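You operate a simulated robot arm through the tools that you are given. There is no shell and no other tool.

Carry out the task below with a simulated robot arm. There is one attempt and no reset: what you move stays moved.

TASK
Clear the lever press, then crimp the yellow hose link with two strokes.
Fine: the finished blue link goes into the green tub, the yellow one back on the shelf; fingers clear of the die.

Only the result counts: the job must be done as asked and must still hold three seconds after the hand-in. Knocking over, shifting, dropping, spilling or breaking anything else fails it.

THE ROBOT
A 6-joint arm with a fingered hand, fixed in place. Base frame: the origin is on the floor under the middle of its stand, x ahead of it, y to its left, z up. Readings come in cm, degrees, newtons and seconds.
With the tool pointing down near the work surface it reaches from about 16 to 86 cm from the base axis. Its first joint turns from -166.0 to 166.0 degrees. Payload 5 kg.
The tool frame sits at the grasp point between the pads (the TCP): z along the fingers, y along the line on which they close. The tips reach 3.6 cm beyond it. The gripper opens to 12 cm; its body begins 4.2 cm behind the TCP. The gripper is a hand of 4 fingers: y runs from the thumb to the fingers, the wrist lies at [-1.9, -12.3, -21.1] in the tool frame, and closing takes about 1.5 s.
Orientation is that of the tool frame in the base frame, as [roll, pitch, yaw] about the fixed x, y, z axes, in that order (R = Rz(yaw) Ry(pitch) Rx(roll)). With the fingers straight down and the wrist toward the robot, the tool's x, y and z point along [0, 1, 0], [1, 0, 0] and [0, 0, -1] of the base frame.

THE INTERFACE
- The arm moves only by the tool send_rows. Its argument "targets" is a list of rows, each an object of numbers (a shift or turn left out is 0, a gripper value left out holds the last): "dx", "dy", "dz": the shift along the tool's x, y, z in cm; "wx", "wy", "wz": the turn, a rotation vector about the tool's x, y, z in rad; "grip": the gripper command, from -1 (fully open) to 1 (shut), values between in proportion. In form: [{"dx": .., "dy": .., "dz": .., "wx": .., "wy": .., "wz": .., "grip": ..}, ...]. A call has 1 to 20 rows; each row shifts and turns the commanded pose from where the row before left it, along the tool's axes as they then stand. A row lasts 0.2 s, in which the tool goes at most 5 cm and 8.6 degrees; a call with a longer step from one row to the next is refused whole, and so is a gripper value outside its range. A pose out of reach is approached as far as the arm can. The call stops where the force on the tool passes 40 N (or 10 N more than at its start, if that is more) or the arm is blocked; 0.2 s more then pass. The fingers move at their own pace (about 4.5 cm/s each) and stop on an object; they squeeze with about 22 N. The grip force told is the motor's: it shows also when the fingers shut on nothing. Time passes only in rows, and 0.2 s behind the last, so rows that do not move let the fingers close. The reply holds the time, the measured pose of the TCP, the force on the tool along the base axes, the opening and the grip force, in the units named above and with some noise, with the torque about the TCP (base axes, N m) and any sound that the robot's microphone picked up.
- Cameras (640 x 400 px; columns grow to the right, rows downward): "scene" is fixed at [4.99, 49.98, 143.5]; the picture's right is [-0.86, -0.50, 0.00], its down [-0.11, 0.19, -0.98] and it looks along [0.49, -0.84, -0.21] (base axes); focal length 308 px, centre (320, 200). "wrist" rides on the gripper at [7.3, -10.1, -14.2] in the tool frame; the picture's right is [-0.79, 0.29, -0.54], its down [-0.56, -0.70, 0.44] and it looks along [-0.25, 0.65, 0.71] (tool axes); focal length 280 px, centre (320, 200). There is no depth. A picture from a camera that has moved, and an enlarged one, comes with that camera's place and axes in the base frame and with its lens.
- snapshot(camera): a new picture of that camera. It takes no simulated time.
- raise_lower(by): slides the trunk up (or, below 0, down) by that many cm; the arm rides with it, the base frame stays. It gives what a move gives, with no picture.
- hand_shape(shape): the hand has 4 fingers and takes this shape, open, in about a second: jaw (thumb against the fingers, like two jaws); tri (thumb and two fingers); tip (a fingertip pinch); poke (one finger out to press); point (the index stretched); flat (the hand flat); cup (the hand cupped); fist (a fist). The gripper value then closes the fingers along that shape, each until it touches; the sizes above hold for jaw. It gives what a move gives, with no picture.
- close_up(camera, box): a new picture of the part [left, top, right, bottom] of that camera's present view, enlarged. It takes no simulated time.
- job_done(): hands the job in; it is judged then, once.

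Places have to be worked out from the pictures, the camera data and where the tool is seen. Open the gripper and draw the arm clear of the work before you hand the job in, unless the task says otherwise.

The tools are called as name(argument=value, ...) on one line, values as JSON. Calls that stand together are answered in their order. send_rows: Moves the arm, as the interface text tells. Its arguments: {"type":"object","properties":{"targets":{"type":"array","items":{"type":"object","properties":{"dx":{"type":"number"},"dy":{"type":"number"},"dz":{"type":"number"},"wx":{"type":"number"},"wy":{"type":"number"},"wz":{"type":"number"},"grip":{"type":"number"}}}}},"required":["targets"]} The other tools are called the same way: raise_lower (by) moves the trunk up or down; hand_shape (shape) gives the hand a shape; snapshot (camera) takes a picture; close_up (camera, box) takes an enlarged picture of a part of a camera's view; job_done () hands the job in.

At the start:

```text
time_s: 0.0
ee_pos: [37.93, -60.66, 161.04]
tool_rot: [179.9, 0.0, 90.0]
wrist_force: [0.9, -0.4, -0.3]
wrist_torque: [0.03, 0.0, -0.01]
finger_gap: 11.97
grasp_force: 0.0
shape: jaw
trunk travel left (down, up): [-73.2, 10.8]
```

scene: 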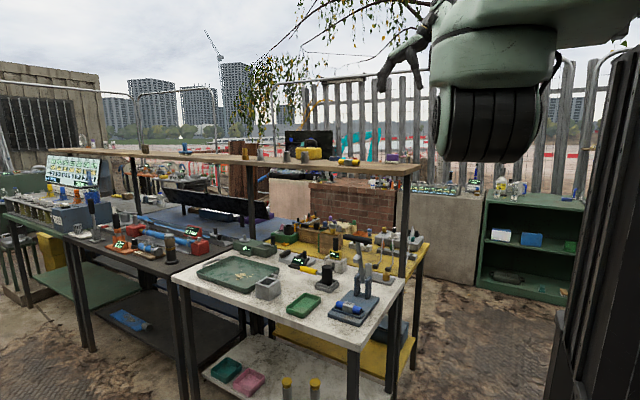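
wrist: 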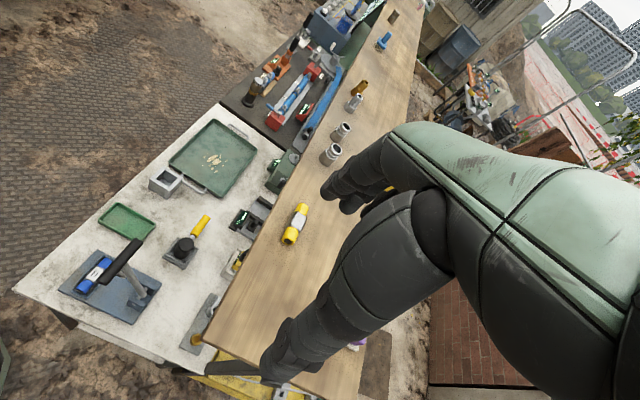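

I start by looking closely at the press, the shelf and the tub with enlarged pictures.

close_up(camera="scene", box=[240, 230, 440, 355])

close_up(camera="wrist", box=[40, 180, 240, 340])

close_up(camera="wrist", box=[220, 120, 380, 260])

close_up(camera="scene", box=[220, 130, 420, 255])

```text
3.20 times, centred on (340, 292) of scene
camera zoom: at [4.99, 49.98, 143.5], right [-0.86, -0.5, 0.0], down [-0.11, 0.19, -0.98], along [0.49, -0.84, -0.21], focal length 987 px, centre (256, -96)
```

zoom: 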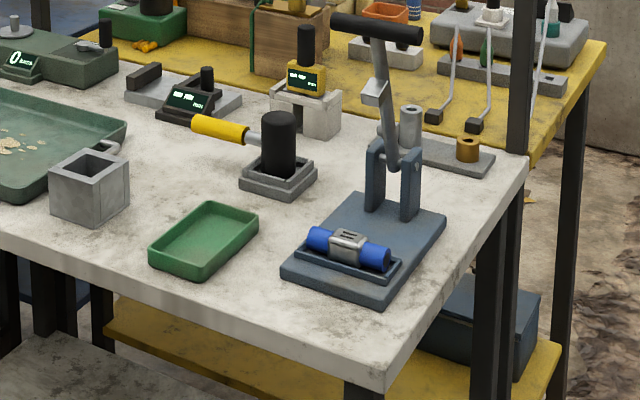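

```text
2.50 times, centred on (140, 260) of wrist
camera zoom: at [27.82, -53.29, 175.06], right [0.29, -0.79, 0.54], down [-0.7, -0.56, -0.44], along [0.65, -0.25, -0.71], focal length 701 px, centre (770, 50)
```

zoom: 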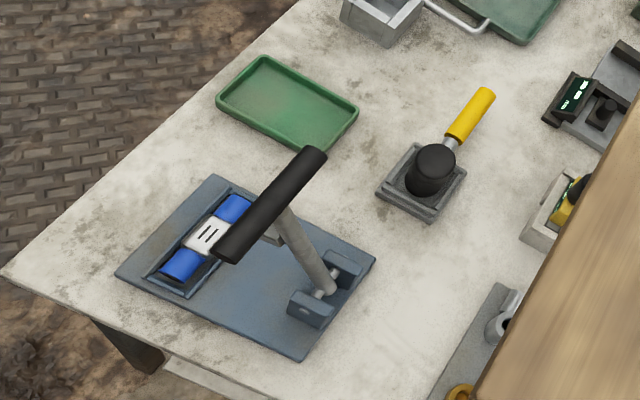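

```text
2.86 times, centred on (300, 190) of wrist
camera zoom: at [27.82, -53.29, 175.06], right [0.29, -0.79, 0.54], down [-0.7, -0.56, -0.44], along [0.65, -0.25, -0.71], focal length 801 px, centre (377, 229)
```

zoom: 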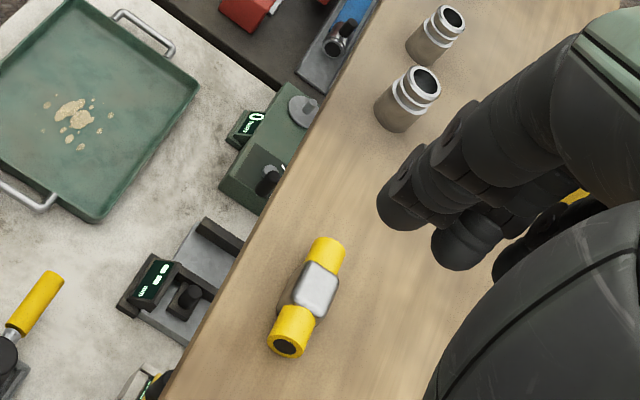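

```text
3.20 times, centred on (320, 192) of scene
camera zoom: at [4.99, 49.98, 143.5], right [-0.86, -0.5, 0.0], down [-0.11, 0.19, -0.98], along [0.49, -0.84, -0.21], focal length 987 px, centre (320, 224)
```

zoom: 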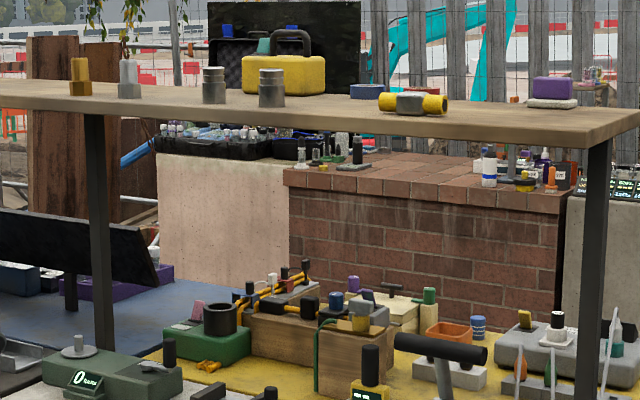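

The press sits around (44, -36..-49) on a table near z=82. Its lever handle is near (44, -43, 108), and the yellow link lies along x on the shelf near (59, -66, 131.5). I turn the hand so that it closes along y, with the wrist toward the robot side, and bring it over the table front.

send_rows(targets=[{"wz": 0.1428, "dz": 0}, {"wz": 0.1428}, {"wz": 0.1428}, {"wz": 0.1428}, {"wz": 0.1428}, {"wz": 0.1428}, {"wz": 0.1428}, {"wz": 0.1428}, {"wz": 0.1428}, {"wz": 0.1428}, {"wz": 0.1428}, {"dy": -4}, {"dy": -4}, {"dy": -4}, {"dy": -4}, {"dy": -4}, {"dx": 3}, {"dx": 3}])

snapshot(camera="wrist")

snapshot(camera="scene")

```text
time_s: 3.8
ee_pos: [53.07, -56.31, 167.11]
tool_rot: [-179.9, 0.2, 0.0]
wrist_force: [0.4, -0.7, -0.1]
wrist_torque: [0.01, 0.03, 0.03]
finger_gap: 11.99
grasp_force: 0.0
shape: jaw
out of reach, approached as far as the arm can: row 1, 2, 3, 4, 5, 6, 7, 8, 11, 12, 13, 14, 15, 16, 18
trunk travel left (down, up): [-73.2, 10.8]
```

```text
taken
camera wrist: at [60.37, -46.15, 181.25], right [-0.79, -0.29, 0.54], down [-0.56, 0.7, -0.44], along [-0.25, -0.65, -0.71], focal length 280 px, centre (320, 200)
```

wrist: 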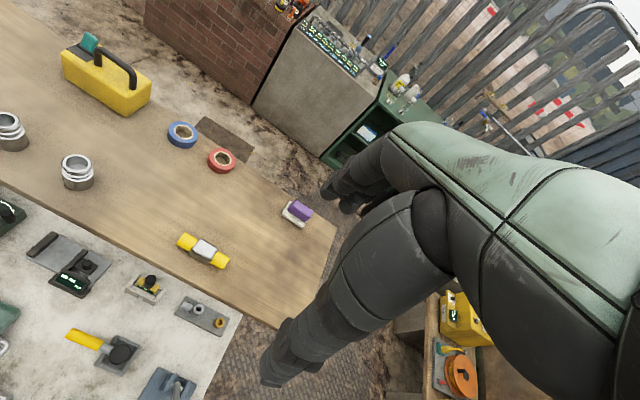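

```text
taken
```

scene: 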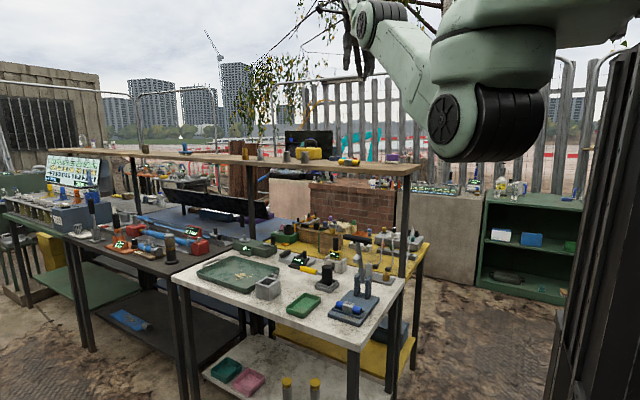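

The arm could not come that near the base at this height: the TCP is at (53, -56, 167). I move along +x in front of the shelf to see how the command follows.

send_rows(targets=[{"dx": 4}, {"dx": 4}, {"dx": 4}, {"dx": 3}])

```text
time_s: 4.8
ee_pos: [62.09, -50.49, 161.97]
tool_rot: [179.8, -0.1, 0.1]
wrist_force: [0.0, 0.5, 1.2]
wrist_torque: [-0.01, -0.06, 0.0]
finger_gap: 11.97
grasp_force: 0.0
shape: jaw
out of reach, approached as far as the arm can: row 1, 2, 3, 4
trunk travel left (down, up): [-73.2, 10.8]
```

The command stays where I sent it and the arm catches up once it is reachable. I go further in +x and then lower the hand by arm to see whether nearer places become reachable lower down.

send_rows(targets=[{"dx": 4}, {"dx": 4}, {"dx": 2}, {"dz": 3}, {"dz": 3}, {"dz": 3}, {"dz": 3}])

snapshot(camera="scene")

snapshot(camera="wrist")

```text
time_s: 6.4
ee_pos: [71.19, -48.6, 147.56]
tool_rot: [-179.9, 0.1, -0.1]
wrist_force: [0.3, 0.1, -0.1]
wrist_torque: [0.01, 0.01, 0.01]
finger_gap: 12.02
grasp_force: 0.0
shape: jaw
out of reach, approached as far as the arm can: row 1, 2, 3, 4, 5, 6, 7
trunk travel left (down, up): [-73.2, 10.8]
```

```text
taken
```

scene: 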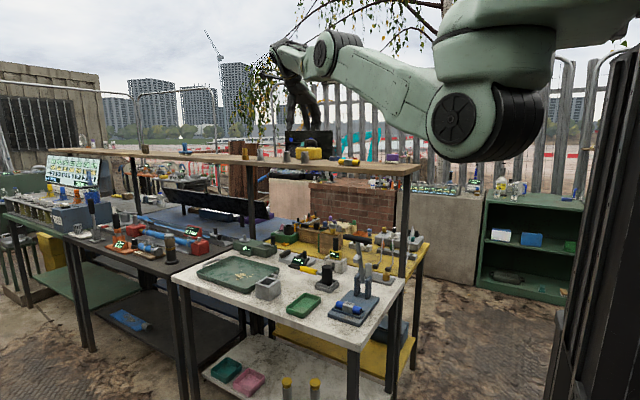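

```text
taken
camera wrist: at [78.51, -38.34, 161.71], right [-0.79, -0.29, 0.54], down [-0.56, 0.7, -0.44], along [-0.26, -0.65, -0.71], focal length 280 px, centre (320, 200)
```

wrist: 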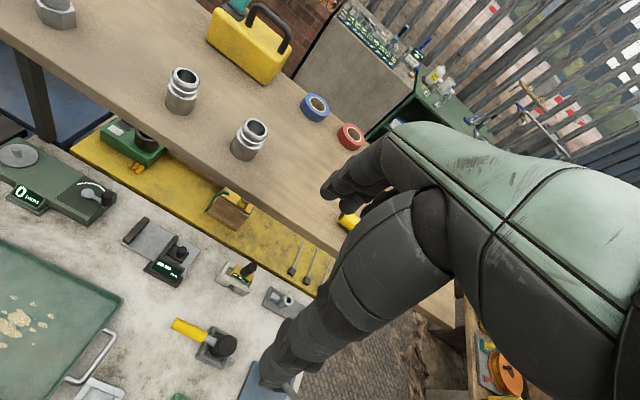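

The arm looks stretched and lags behind the command. I wait a few idle rows to see whether it settles elsewhere.

send_rows(targets=[{"dx": 0}, {"dx": 0}, {"dx": 0}, {"dx": 0}])

```text
time_s: 7.4
ee_pos: [71.03, -48.44, 147.68]
tool_rot: [-179.9, 0.1, -0.1]
wrist_force: [-0.2, -0.3, -0.2]
wrist_torque: [0.02, 0.0, -0.01]
finger_gap: 12.02
grasp_force: 0.0
shape: jaw
trunk travel left (down, up): [-73.2, 10.8]
```

The pose held without an out-of-reach flag, so the command seems to be rebased where the arm stopped. I test a pure move toward the robot, first +y and then -x, in small steps.

send_rows(targets=[{"dy": -2}, {"dy": -2}, {"dy": -2}])

send_rows(targets=[{"dx": -2}, {"dx": -2}, {"dx": -2}])

```text
time_s: 8.2
ee_pos: [73.43, -43.51, 148.47]
tool_rot: [-179.9, 0.1, 0.0]
wrist_force: [0.0, 0.4, 0.4]
wrist_torque: [-0.05, 0.0, -0.03]
finger_gap: 11.98
grasp_force: 0.0
shape: jaw
out of reach, approached as far as the arm can: row 1, 2, 3
trunk travel left (down, up): [-73.2, 10.8]
```

```text
time_s: 9.0
ee_pos: [71.48, -46.02, 150.18]
tool_rot: [-179.9, 0.0, 0.0]
wrist_force: [-0.3, -0.1, 0.4]
wrist_torque: [-0.02, 0.0, 0.0]
finger_gap: 11.99
grasp_force: 0.1
shape: jaw
out of reach, approached as far as the arm can: row 1, 2, 3
trunk travel left (down, up): [-73.2, 10.8]
```

Moves toward the base and downward are blocked along one direction, as if a joint sits at a limit. I test the opposite direction, outward and up.

send_rows(targets=[{"dx": 2, "dz": -1}, {"dx": 2, "dz": -1}])

send_rows(targets=[{"dz": 2}, {"dz": 2}])

snapshot(camera="scene")

```text
time_s: 9.6
ee_pos: [72.27, -44.98, 150.5]
tool_rot: [179.9, 0.0, -0.1]
wrist_force: [0.1, 0.6, 0.0]
wrist_torque: [0.03, 0.01, -0.03]
finger_gap: 12.0
grasp_force: 0.0
shape: jaw
out of reach, approached as far as the arm can: row 1, 2
trunk travel left (down, up): [-73.2, 10.8]
```

```text
time_s: 10.2
ee_pos: [72.13, -45.27, 146.58]
tool_rot: [180.0, -0.1, 0.0]
wrist_force: [-0.2, -0.2, -0.1]
wrist_torque: [0.01, -0.05, -0.03]
finger_gap: 11.99
grasp_force: 0.0
shape: jaw
trunk travel left (down, up): [-73.2, 10.8]
```

```text
taken
```

scene: 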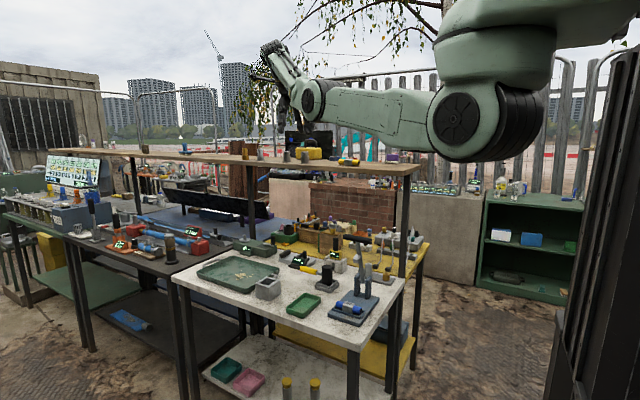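

The arm has folded into a different elbow configuration and the last move went through cleanly. I try inward moves again from here.

send_rows(targets=[{"dy": -2}, {"dy": -2}])

send_rows(targets=[{"dx": -2}, {"dx": -2}])

```text
time_s: 10.8
ee_pos: [72.23, -40.76, 146.67]
tool_rot: [179.9, -0.1, -0.1]
wrist_force: [0.4, 0.3, 0.1]
wrist_torque: [-0.02, 0.04, -0.04]
finger_gap: 12.0
grasp_force: 0.0
shape: jaw
trunk travel left (down, up): [-73.2, 10.8]
```

```text
time_s: 11.4
ee_pos: [69.18, -41.81, 146.75]
tool_rot: [179.9, 0.0, 0.0]
wrist_force: [-0.8, 0.2, -0.4]
wrist_torque: [0.0, -0.02, 0.01]
finger_gap: 11.99
grasp_force: 0.1
shape: jaw
out of reach, approached as far as the arm can: row 2
trunk travel left (down, up): [-73.2, 10.8]
```

Inward reach is limited at this height, probably because the forearm is steep. The arm should reach nearer when the hand is well below the shoulder (z≈145), so I lower the hand with the arm, staying in front of the shelf.

send_rows(targets=[{"dz": 3}, {"dz": 3}, {"dz": 3}, {"dz": 3}, {"dz": 3}, {"dz": 3}])

snapshot(camera="scene")

snapshot(camera="wrist")

```text
time_s: 12.8
ee_pos: [69.32, -41.87, 128.57]
tool_rot: [-179.9, 0.1, 0.0]
wrist_force: [-0.3, -0.2, 0.6]
wrist_torque: [0.01, -0.01, 0.0]
finger_gap: 11.97
grasp_force: 0.0
shape: jaw
trunk travel left (down, up): [-73.2, 10.8]
```

```text
taken
```

scene: 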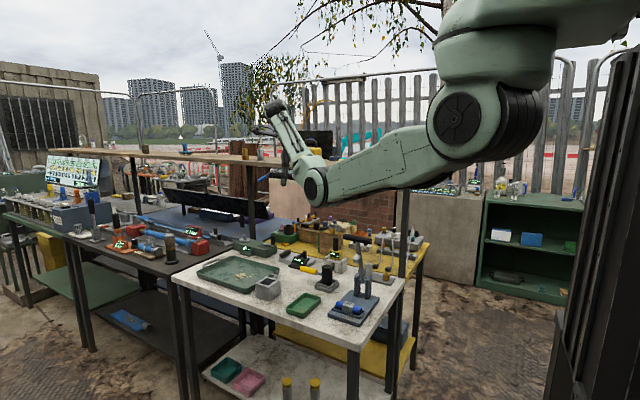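

```text
taken
camera wrist: at [76.52, -31.58, 142.8], right [-0.79, -0.29, 0.54], down [-0.56, 0.7, -0.44], along [-0.25, -0.65, -0.71], focal length 280 px, centre (320, 200)
```

wrist: 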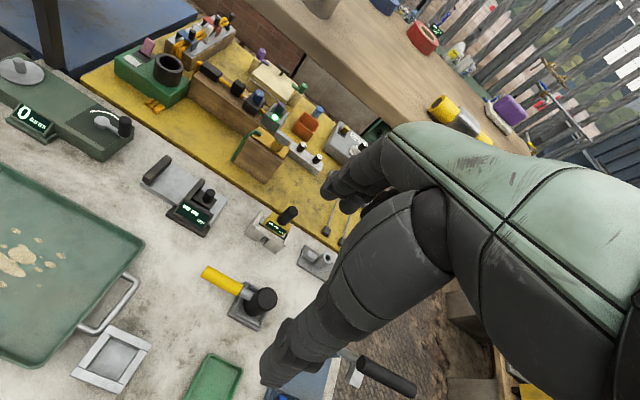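

The hand descended fine with the elbow low and in front of the table. I lower to about z=120 and come inward toward a point above the die, checking each part.

send_rows(targets=[{"dz": 3}, {"dz": 3}, {"dz": 2}, {"dx": -3, "dy": -1}, {"dx": -3, "dy": -1}, {"dx": -3, "dy": -1}, {"dx": -3, "dy": -1}, {"dx": -3, "dy": -1}])

snapshot(camera="scene")

snapshot(camera="wrist")

```text
time_s: 14.6
ee_pos: [55.57, -38.36, 118.39]
tool_rot: [179.8, -0.1, 0.1]
wrist_force: [-0.8, 0.3, 1.1]
wrist_torque: [-0.01, -0.01, 0.02]
finger_gap: 11.98
grasp_force: 0.0
shape: jaw
out of reach, approached as far as the arm can: row 7, 8
trunk travel left (down, up): [-73.2, 10.8]
```

```text
taken
```

scene: 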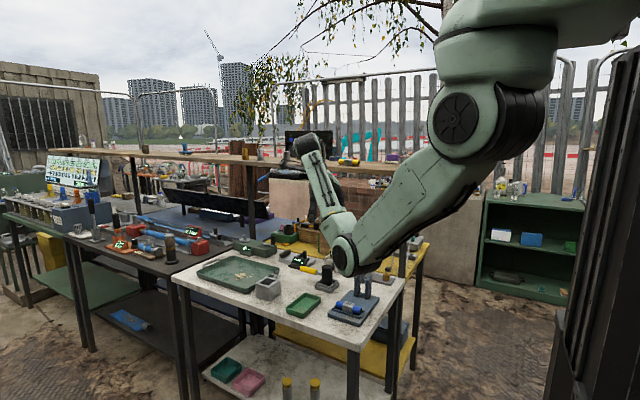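

```text
taken
camera wrist: at [62.81, -28.11, 132.5], right [-0.79, -0.29, 0.54], down [-0.56, 0.7, -0.45], along [-0.25, -0.66, -0.71], focal length 280 px, centre (320, 200)
```

wrist: 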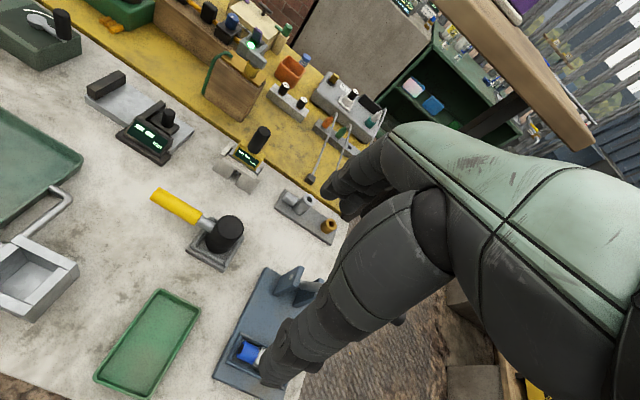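

The inner limit eases as the hand gets lower relative to the shoulder, so I raise the trunk to its top. The hand rises with it and stays in front of the shelf.

raise_lower(by=10.5)

send_rows(targets=[{"dx": 2, "dy": -1, "dz": 3}, {"dx": 2, "dy": -1, "dz": 3}, {"dz": 3}, {"dz": 3}, {"dz": 3}])

snapshot(camera="scene")

snapshot(camera="wrist")

```text
time_s: 16.0
ee_pos: [55.79, -38.44, 128.78]
tool_rot: [179.8, -0.1, 0.1]
wrist_force: [-0.1, -0.1, -1.0]
wrist_torque: [0.0, 0.01, -0.01]
finger_gap: 11.98
grasp_force: 0.0
shape: jaw
trunk travel left (down, up): [-83.7, 0.3]
```

```text
time_s: 17.2
ee_pos: [59.68, -36.48, 113.71]
tool_rot: [179.8, -0.1, 0.0]
wrist_force: [0.1, 0.1, 0.0]
wrist_torque: [0.01, 0.04, -0.01]
finger_gap: 11.99
grasp_force: 0.0
shape: jaw
trunk travel left (down, up): [-83.7, 0.3]
```

```text
taken
```

scene: 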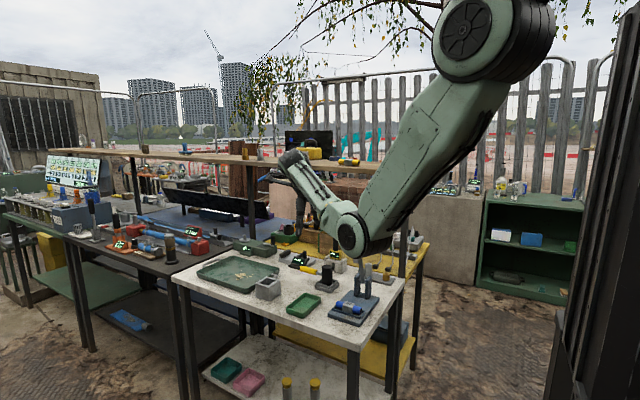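

```text
taken
camera wrist: at [66.94, -26.22, 127.85], right [-0.79, -0.29, 0.54], down [-0.56, 0.7, -0.45], along [-0.25, -0.66, -0.71], focal length 280 px, centre (320, 200)
```

wrist: 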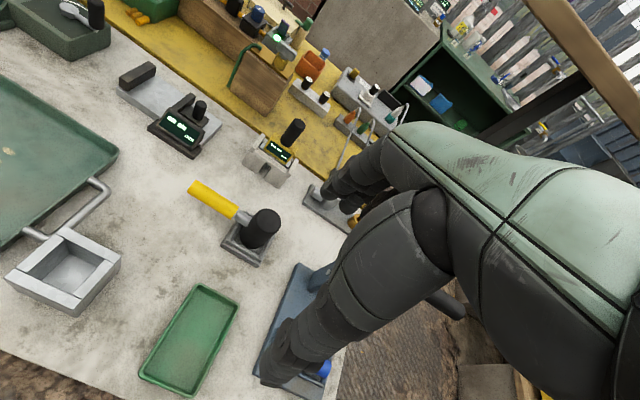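

The arm now works well here: the TCP is at (59.7, -36.5, 113.7). I move to about (44, -25, 113), in front of the press, so the wrist camera sees the die.

send_rows(targets=[{"dy": -3}, {"dy": -3}, {"dy": -3}, {"dy": -2.5}, {"dx": -3}, {"dx": -3}, {"dx": -3}, {"dx": -3}, {"dx": -3}])

snapshot(camera="scene")

snapshot(camera="wrist")

```text
time_s: 19.2
ee_pos: [44.41, -24.74, 113.94]
tool_rot: [179.8, -0.2, 0.1]
wrist_force: [-0.2, 0.2, -0.3]
wrist_torque: [-0.01, -0.03, -0.01]
finger_gap: 12.0
grasp_force: 0.0
shape: jaw
trunk travel left (down, up): [-83.7, 0.3]
```

```text
taken
```

scene: 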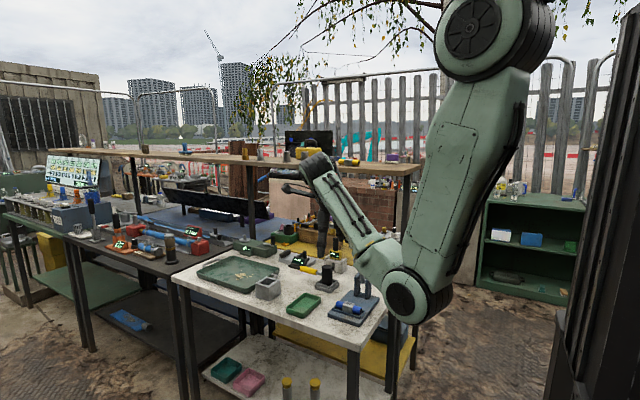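

```text
taken
camera wrist: at [51.64, -14.51, 128.01], right [-0.79, -0.29, 0.54], down [-0.56, 0.7, -0.45], along [-0.25, -0.66, -0.71], focal length 280 px, centre (320, 200)
```

wrist: 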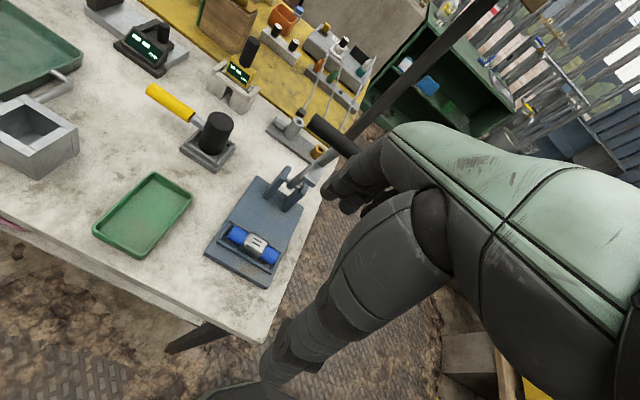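

The press and the tub are now well in view; I enlarge them.

close_up(camera="wrist", box=[190, 110, 350, 300])

close_up(camera="wrist", box=[80, 150, 240, 270])

close_up(camera="scene", box=[250, 130, 410, 250])

```text
2.11 times, centred on (270, 205) of wrist
camera zoom: at [51.64, -14.51, 128.01], right [-0.79, -0.29, 0.54], down [-0.56, 0.7, -0.45], along [-0.25, -0.66, -0.71], focal length 590 px, centre (425, 190)
```

zoom: 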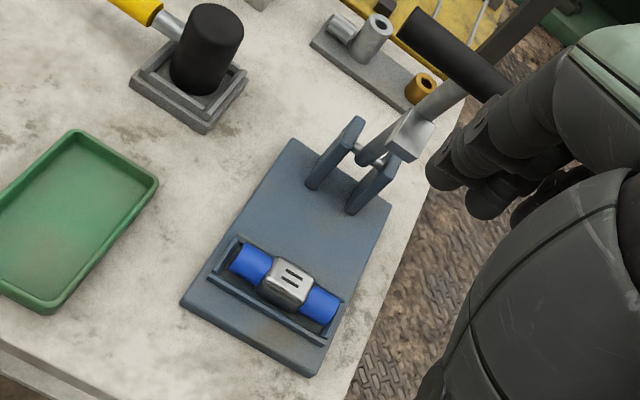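

```text
3.33 times, centred on (160, 210) of wrist
camera zoom: at [51.64, -14.51, 128.01], right [-0.79, -0.29, 0.54], down [-0.56, 0.7, -0.45], along [-0.25, -0.66, -0.71], focal length 935 px, centre (853, 167)
```

zoom: 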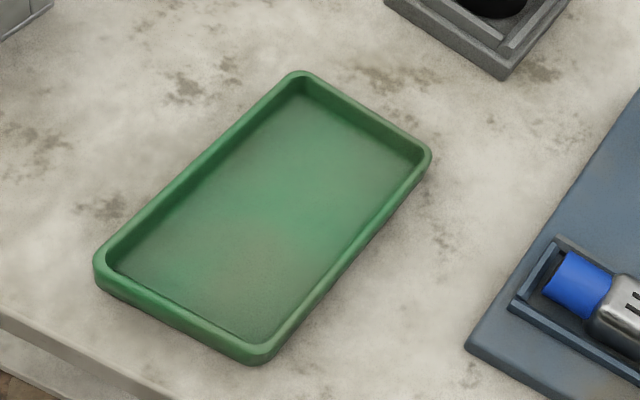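

```text
3.33 times, centred on (330, 190) of scene
camera zoom: at [4.99, 49.98, 143.5], right [-0.86, -0.5, 0.0], down [-0.11, 0.19, -0.98], along [0.49, -0.84, -0.21], focal length 1028 px, centre (287, 233)
```

zoom: 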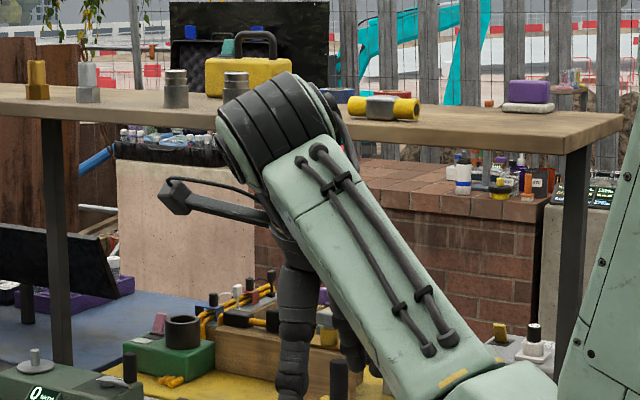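

The sleeve of the blue link is near (44.5, -36.8, 85.5), the plate top is near z=83.4 and the table near z=82. I lower the hand in front of the press for a closer look at the die.

send_rows(targets=[{"dz": 3}, {"dz": 3}, {"dz": 3}, {"dz": 3}])

snapshot(camera="wrist")

close_up(camera="wrist", box=[160, 80, 320, 220])

snapshot(camera="scene")

```text
time_s: 20.2
ee_pos: [44.56, -24.78, 101.87]
tool_rot: [179.9, -0.1, 0.1]
wrist_force: [0.1, -0.9, -0.3]
wrist_torque: [-0.01, 0.0, -0.01]
finger_gap: 11.98
grasp_force: 0.1
shape: jaw
trunk travel left (down, up): [-83.7, 0.3]
```

```text
taken
camera wrist: at [51.86, -14.59, 115.9], right [-0.79, -0.29, 0.54], down [-0.56, 0.7, -0.45], along [-0.25, -0.66, -0.71], focal length 280 px, centre (320, 200)
```

wrist: 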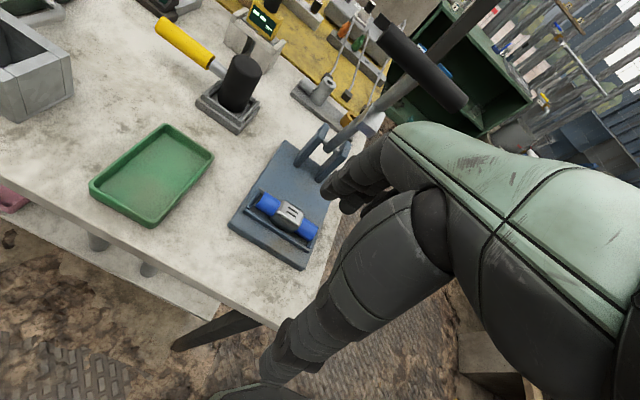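

```text
2.86 times, centred on (240, 150) of wrist
camera zoom: at [51.86, -14.59, 115.9], right [-0.79, -0.29, 0.54], down [-0.56, 0.7, -0.45], along [-0.25, -0.66, -0.71], focal length 801 px, centre (549, 343)
```

zoom: 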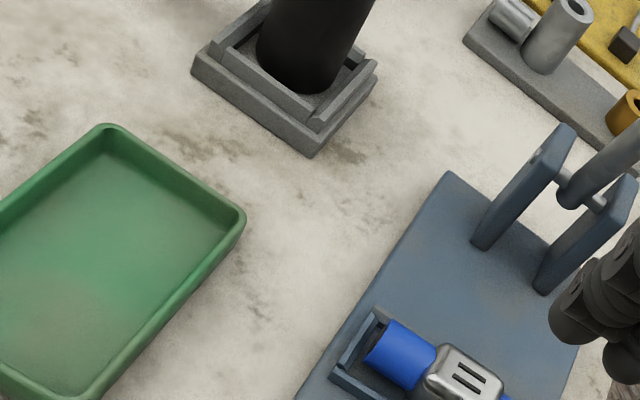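

```text
taken
```

scene: 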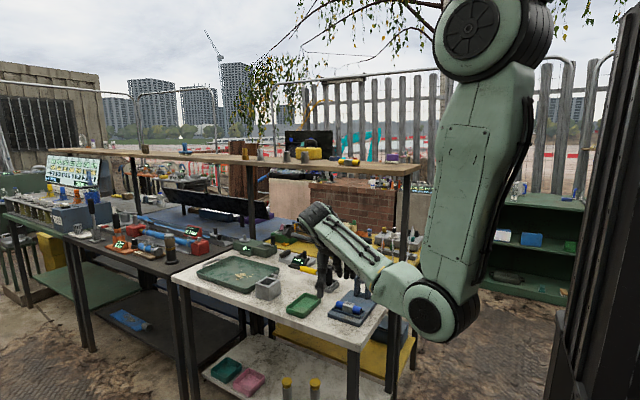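

close_up(camera="wrist", box=[220, 100, 350, 280])

close_up(camera="scene", box=[280, 180, 420, 340])

```text
2.22 times, centred on (285, 190) of wrist
camera zoom: at [51.86, -14.59, 115.9], right [-0.79, -0.29, 0.54], down [-0.56, 0.7, -0.45], along [-0.25, -0.66, -0.71], focal length 623 px, centre (398, 222)
```

zoom: 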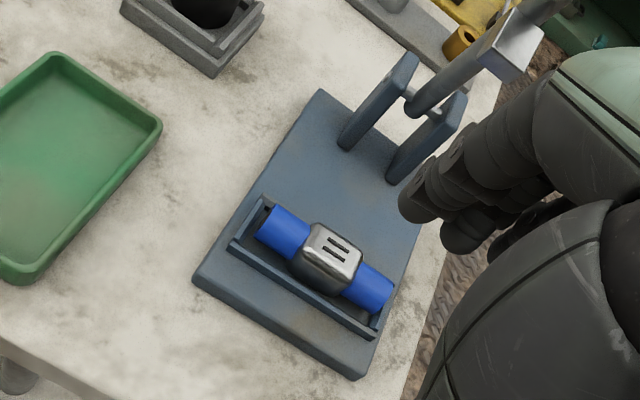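

```text
2.50 times, centred on (350, 260) of scene
camera zoom: at [4.99, 49.98, 143.5], right [-0.86, -0.5, 0.0], down [-0.11, 0.19, -0.98], along [0.49, -0.84, -0.21], focal length 771 px, centre (245, 50)
```

zoom: 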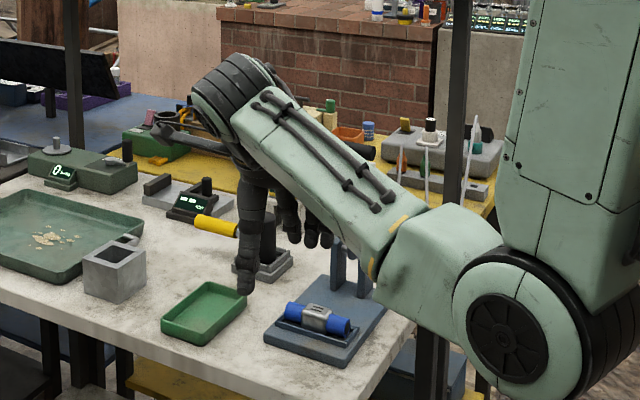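

The pocket is about x 39–50, y -39 to -34.6, and the link lies centred at about (44.5, -36.8, 84.8) with a low rim. Before approaching I close the fingers part-way to learn how they meet.

send_rows(targets=[{"grip": 0.4}, {"grip": 0.4}, {"grip": 0.4}, {"grip": 0.4}, {"grip": 0.4}, {"grip": 0.4}])

close_up(camera="wrist", box=[220, 120, 480, 400])

close_up(camera="scene", box=[310, 190, 390, 310])

```text
time_s: 21.6
ee_pos: [44.55, -24.85, 101.85]
tool_rot: [179.7, 0.0, 0.1]
wrist_force: [-0.2, -0.4, -0.4]
wrist_torque: [0.02, -0.01, 0.03]
finger_gap: 3.67
grasp_force: 0.1
shape: jaw
trunk travel left (down, up): [-83.7, 0.3]
```

```text
1.43 times, centred on (350, 260) of wrist
camera zoom: at [51.88, -14.59, 115.95], right [-0.79, -0.29, 0.54], down [-0.56, 0.7, -0.45], along [-0.25, -0.66, -0.71], focal length 401 px, centre (277, 114)
```

zoom: 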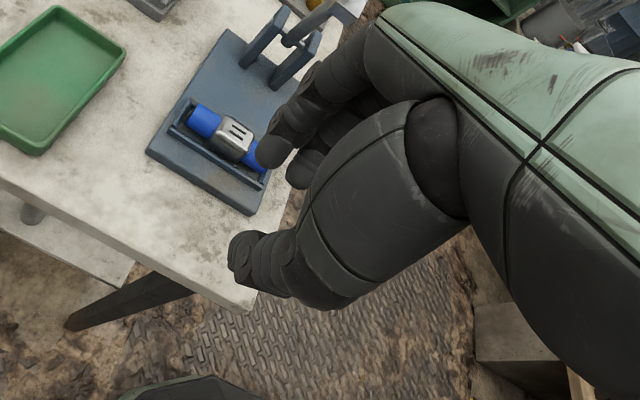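

```text
3.33 times, centred on (350, 250) of scene
camera zoom: at [4.99, 49.98, 143.5], right [-0.86, -0.5, 0.0], down [-0.11, 0.19, -0.98], along [0.49, -0.84, -0.21], focal length 1028 px, centre (220, 33)
```

zoom: 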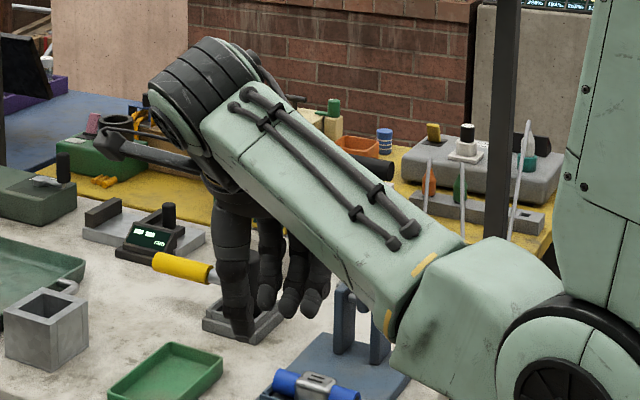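

With a 3.7 cm gap the thumb sits at tool x≈0, with the index and middle fingers at about +0.9 and -1.3. To keep the knuckles clear of the raised lever, I open to about 5.5 cm, lean the hand 10° toward the robot, and go down in front of the die to about (44.5, -30, 93).

send_rows(targets=[{"grip": 0.1, "wx": -0.0873}, {"wx": -0.0872}, {"dy": 0.6, "dz": 3.0}, {"dy": 0.6, "dz": 3.0}, {"dy": 1.2, "dz": 2.3}, {"dy": 1.0, "dz": 1.8}])

snapshot(camera="wrist")

close_up(camera="scene", box=[280, 180, 440, 340])

```text
time_s: 23.0
ee_pos: [44.69, -30.13, 92.38]
tool_rot: [169.8, -0.2, 0.1]
wrist_force: [-0.4, 0.0, 0.5]
wrist_torque: [0.03, -0.03, 0.0]
finger_gap: 5.37
grasp_force: 0.0
shape: jaw
trunk travel left (down, up): [-83.7, 0.3]
```

```text
taken
camera wrist: at [51.91, -17.53, 104.52], right [-0.79, -0.19, 0.58], down [-0.56, 0.61, -0.56], along [-0.25, -0.77, -0.59], focal length 280 px, centre (320, 200)
```

wrist: 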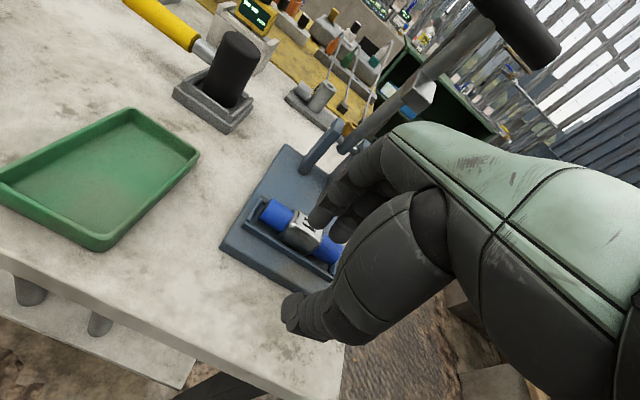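

```text
2.50 times, centred on (360, 260) of scene
camera zoom: at [4.99, 49.98, 143.5], right [-0.86, -0.5, 0.0], down [-0.11, 0.19, -0.98], along [0.49, -0.84, -0.21], focal length 771 px, centre (220, 50)
```

zoom: 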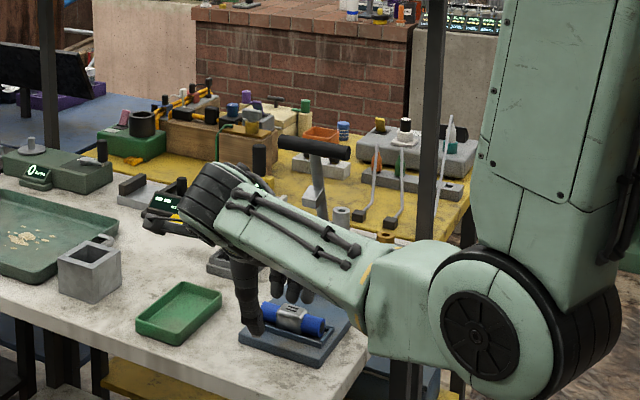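

The hand is in front of the die, with the fingers still short of the link. I take an enlarged wrist view to line up.

close_up(camera="wrist", box=[210, 130, 370, 340])

close_up(camera="scene", box=[320, 240, 400, 340])

```text
1.90 times, centred on (290, 235) of wrist
camera zoom: at [51.91, -17.53, 104.52], right [-0.79, -0.19, 0.58], down [-0.56, 0.61, -0.56], along [-0.25, -0.77, -0.59], focal length 534 px, centre (377, 133)
```

zoom: 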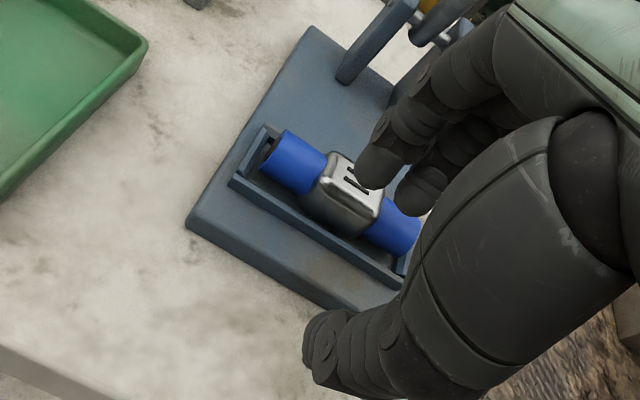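

```text
4.00 times, centred on (360, 290) of scene
camera zoom: at [4.99, 49.98, 143.5], right [-0.86, -0.5, 0.0], down [-0.11, 0.19, -0.98], along [0.49, -0.84, -0.21], focal length 1234 px, centre (160, -160)
```

zoom: 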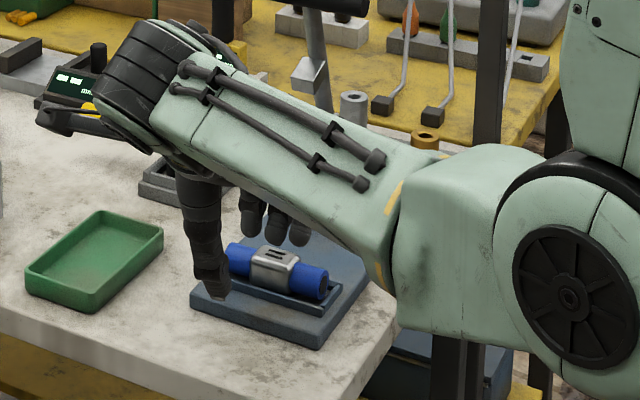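

The sleeve centre is confirmed at about (44.4, -36.9, top 86.4). I slide the hand back over the link at constant height to y≈-36.4 in small steps.

send_rows(targets=[{"dx": -0.1, "dy": 2.0, "dz": 0.35}, {"dx": -0.1, "dy": 2.0, "dz": 0.35}, {"dy": 1.2, "dz": 0.21}, {"dy": 1.0, "dz": 0.18}])

close_up(camera="wrist", box=[230, 60, 440, 340])

close_up(camera="scene", box=[300, 210, 400, 335])

```text
time_s: 24.0
ee_pos: [44.48, -36.44, 92.52]
tool_rot: [169.8, -0.2, 0.0]
wrist_force: [-0.3, 0.5, 0.0]
wrist_torque: [0.01, 0.02, -0.02]
finger_gap: 5.39
grasp_force: 0.0
shape: jaw
trunk travel left (down, up): [-83.7, 0.3]
```

```text
1.43 times, centred on (335, 200) of wrist
camera zoom: at [51.73, -23.89, 104.63], right [-0.79, -0.19, 0.58], down [-0.56, 0.61, -0.56], along [-0.25, -0.77, -0.59], focal length 401 px, centre (299, 200)
```

zoom: 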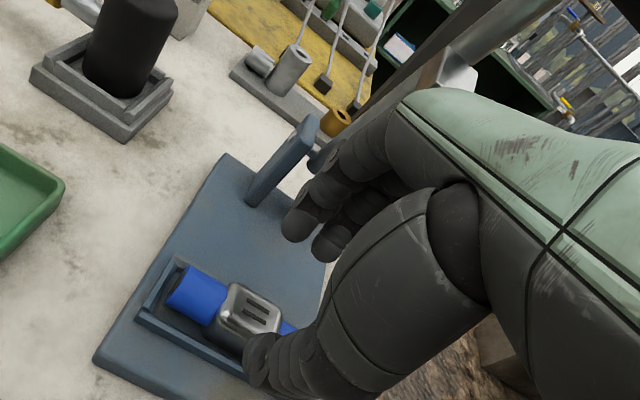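

```text
3.20 times, centred on (350, 272) of scene
camera zoom: at [4.99, 49.98, 143.5], right [-0.86, -0.5, 0.0], down [-0.11, 0.19, -0.98], along [0.49, -0.84, -0.21], focal length 987 px, centre (224, -32)
```

zoom: 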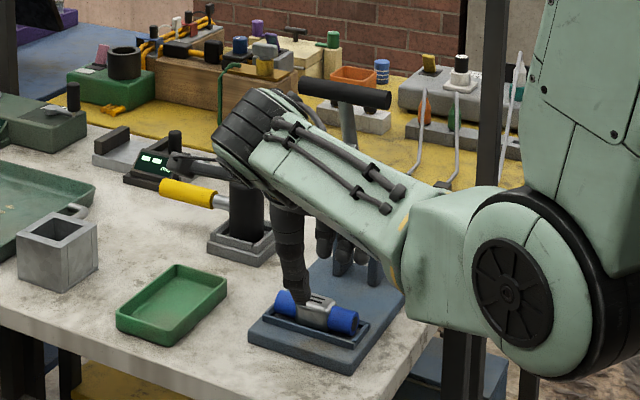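

The thumb is in front and the fingers are behind the link with nothing touched. I go down 3 cm, then take the lean out so both sides end at the same height, and check.

send_rows(targets=[{"dy": -0.26, "dz": 1.48}, {"dy": -0.26, "dz": 1.48}, {"wx": 0.0873}, {"wx": 0.0872}, {"dy": 0.45}])

close_up(camera="wrist", box=[230, 60, 440, 340])

close_up(camera="scene", box=[320, 240, 400, 340])

```text
time_s: 25.2
ee_pos: [44.59, -36.88, 89.58]
tool_rot: [179.8, -0.2, 0.1]
wrist_force: [-1.5, 0.7, 0.7]
wrist_torque: [0.01, 0.04, -0.02]
finger_gap: 5.36
grasp_force: 0.1
shape: jaw
trunk travel left (down, up): [-83.7, 0.3]
```

```text
1.43 times, centred on (335, 200) of wrist
camera zoom: at [51.86, -26.57, 103.62], right [-0.79, -0.29, 0.54], down [-0.56, 0.7, -0.45], along [-0.25, -0.66, -0.71], focal length 401 px, centre (299, 200)
```

zoom: 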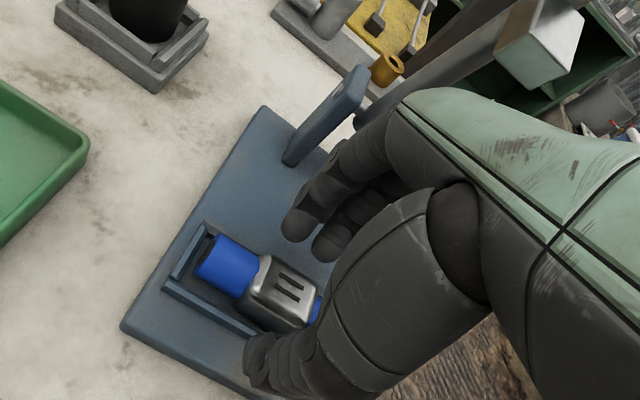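

```text
4.00 times, centred on (360, 290) of scene
camera zoom: at [4.99, 49.98, 143.5], right [-0.86, -0.5, 0.0], down [-0.11, 0.19, -0.98], along [0.49, -0.84, -0.21], focal length 1234 px, centre (160, -160)
```

zoom: 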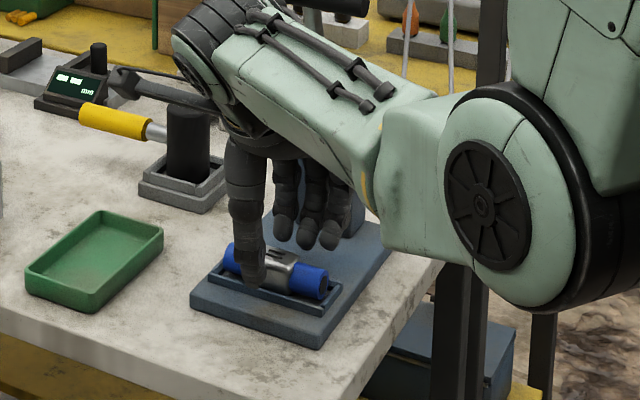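

The thumb lines up with the sleeve and the fingers are behind it. I descend 1.4 cm so the tips just clear the rim, then look before closing.

send_rows(targets=[{"dx": -0.1, "dz": 0.7}, {"dz": 0.7}])

close_up(camera="wrist", box=[230, 160, 370, 340])

close_up(camera="scene", box=[335, 270, 385, 330])

```text
time_s: 25.8
ee_pos: [44.49, -36.96, 87.95]
tool_rot: [179.8, -0.1, 0.0]
wrist_force: [-0.4, 0.0, -0.3]
wrist_torque: [0.01, 0.0, 0.0]
finger_gap: 5.38
grasp_force: 0.0
shape: jaw
trunk travel left (down, up): [-83.7, 0.3]
```

```text
2.22 times, centred on (300, 250) of wrist
camera zoom: at [51.7, -26.58, 102.27], right [-0.79, -0.29, 0.54], down [-0.56, 0.7, -0.45], along [-0.25, -0.66, -0.71], focal length 623 px, centre (364, 89)
```

zoom: 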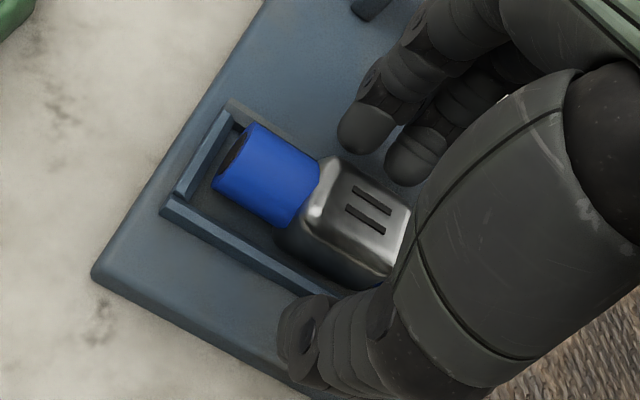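

```text
6.67 times, centred on (360, 300) of scene
camera zoom: at [4.99, 49.98, 143.5], right [-0.86, -0.5, 0.0], down [-0.11, 0.19, -0.98], along [0.49, -0.84, -0.21], focal length 2056 px, centre (53, -467)
```

zoom: 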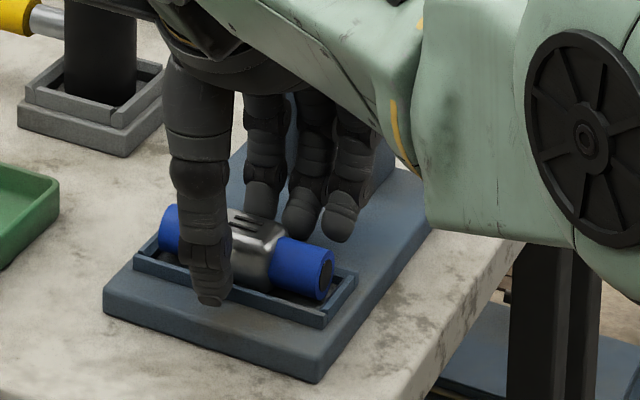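

The thumb tip is just above the rim level (about 84.1). I raise 0.3 cm for margin, centre on the sleeve, and close the fingers gradually.

send_rows(targets=[{"dz": -0.3, "grip": 0.3}, {"grip": 0.4}, {"grip": 0.45}, {"grip": 0.5}])

close_up(camera="wrist", box=[230, 160, 370, 340])

close_up(camera="scene", box=[335, 270, 385, 330])

```text
time_s: 26.8
ee_pos: [44.54, -36.77, 88.48]
tool_rot: [179.7, -0.2, 0.1]
wrist_force: [0.4, -1.1, -0.3]
wrist_torque: [0.0, -0.04, -0.01]
finger_gap: 3.02
grasp_force: 0.0
shape: jaw
trunk travel left (down, up): [-83.7, 0.3]
```

```text
2.22 times, centred on (300, 250) of wrist
camera zoom: at [51.68, -26.56, 102.51], right [-0.79, -0.29, 0.54], down [-0.56, 0.7, -0.45], along [-0.25, -0.66, -0.71], focal length 623 px, centre (364, 89)
```

zoom: 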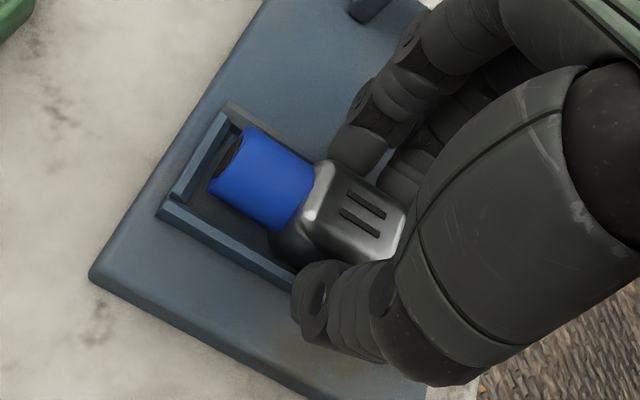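

```text
6.67 times, centred on (360, 300) of scene
camera zoom: at [4.99, 49.98, 143.5], right [-0.86, -0.5, 0.0], down [-0.11, 0.19, -0.98], along [0.49, -0.84, -0.21], focal length 2056 px, centre (53, -467)
```

zoom: 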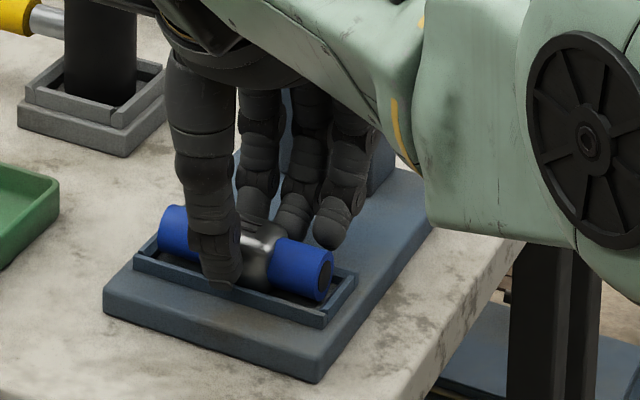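

The gap is 3.0 cm and the fingertips are next to the sleeve on both sides. I close to grip now.

send_rows(targets=[{"grip": 0.6}, {"grip": 0.7}, {"grip": 0.8}, {"grip": 0.8}, {"grip": 0.8}])

close_up(camera="wrist", box=[230, 160, 370, 340])

```text
time_s: 28.0
ee_pos: [44.3, -36.93, 88.36]
tool_rot: [179.7, -0.2, 0.1]
wrist_force: [-0.1, -0.6, 0.6]
wrist_torque: [-0.03, 0.01, 0.07]
finger_gap: 2.54
grasp_force: 22.0
shape: jaw
trunk travel left (down, up): [-83.7, 0.3]
```

```text
2.22 times, centred on (300, 250) of wrist
camera zoom: at [51.68, -26.56, 102.5], right [-0.79, -0.29, 0.54], down [-0.56, 0.7, -0.45], along [-0.25, -0.66, -0.71], focal length 623 px, centre (364, 89)
```

zoom: 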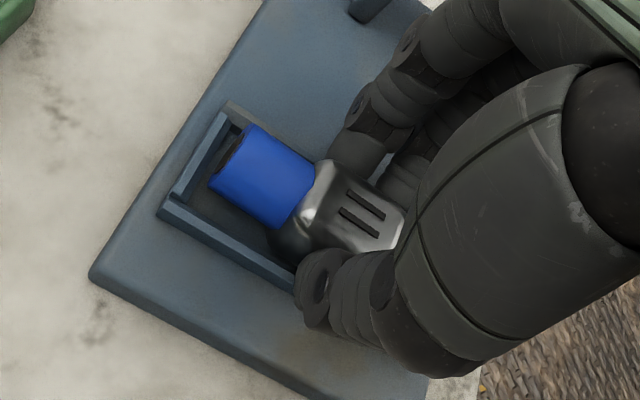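

The grip is firm: 22 N, gap 2.54 cm. I lift the link gently about 3 cm, straight up out of the pocket, and check.

send_rows(targets=[{"dz": -0.6, "grip": 1.0}, {"dz": -0.8}, {"dz": -0.8}, {"dz": -0.8}])

close_up(camera="wrist", box=[210, 100, 410, 340])

close_up(camera="scene", box=[320, 240, 400, 340])

```text
time_s: 29.0
ee_pos: [44.55, -36.88, 91.38]
tool_rot: [179.8, -0.2, 0.1]
wrist_force: [-0.1, 0.1, -1.2]
wrist_torque: [0.01, 0.0, 0.04]
finger_gap: 2.52
grasp_force: 22.1
shape: jaw
trunk travel left (down, up): [-83.7, 0.3]
```

```text
1.67 times, centred on (310, 220) of wrist
camera zoom: at [51.75, -26.65, 105.47], right [-0.79, -0.29, 0.54], down [-0.56, 0.7, -0.45], along [-0.25, -0.66, -0.71], focal length 467 px, centre (337, 167)
```

zoom: 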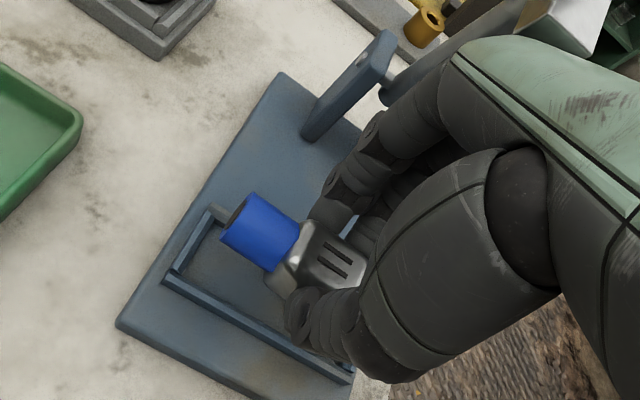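

```text
4.00 times, centred on (360, 290) of scene
camera zoom: at [4.99, 49.98, 143.5], right [-0.86, -0.5, 0.0], down [-0.11, 0.19, -0.98], along [0.49, -0.84, -0.21], focal length 1234 px, centre (160, -160)
```

zoom: 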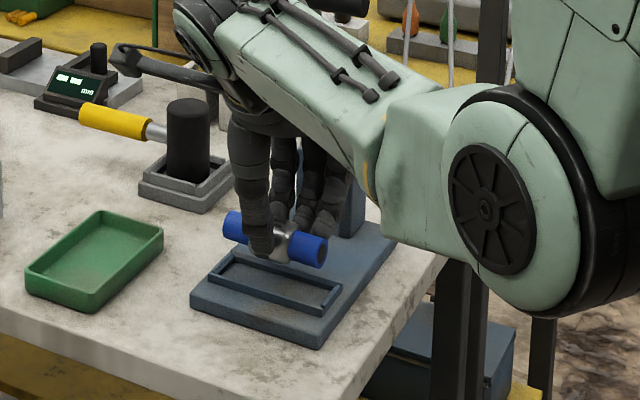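

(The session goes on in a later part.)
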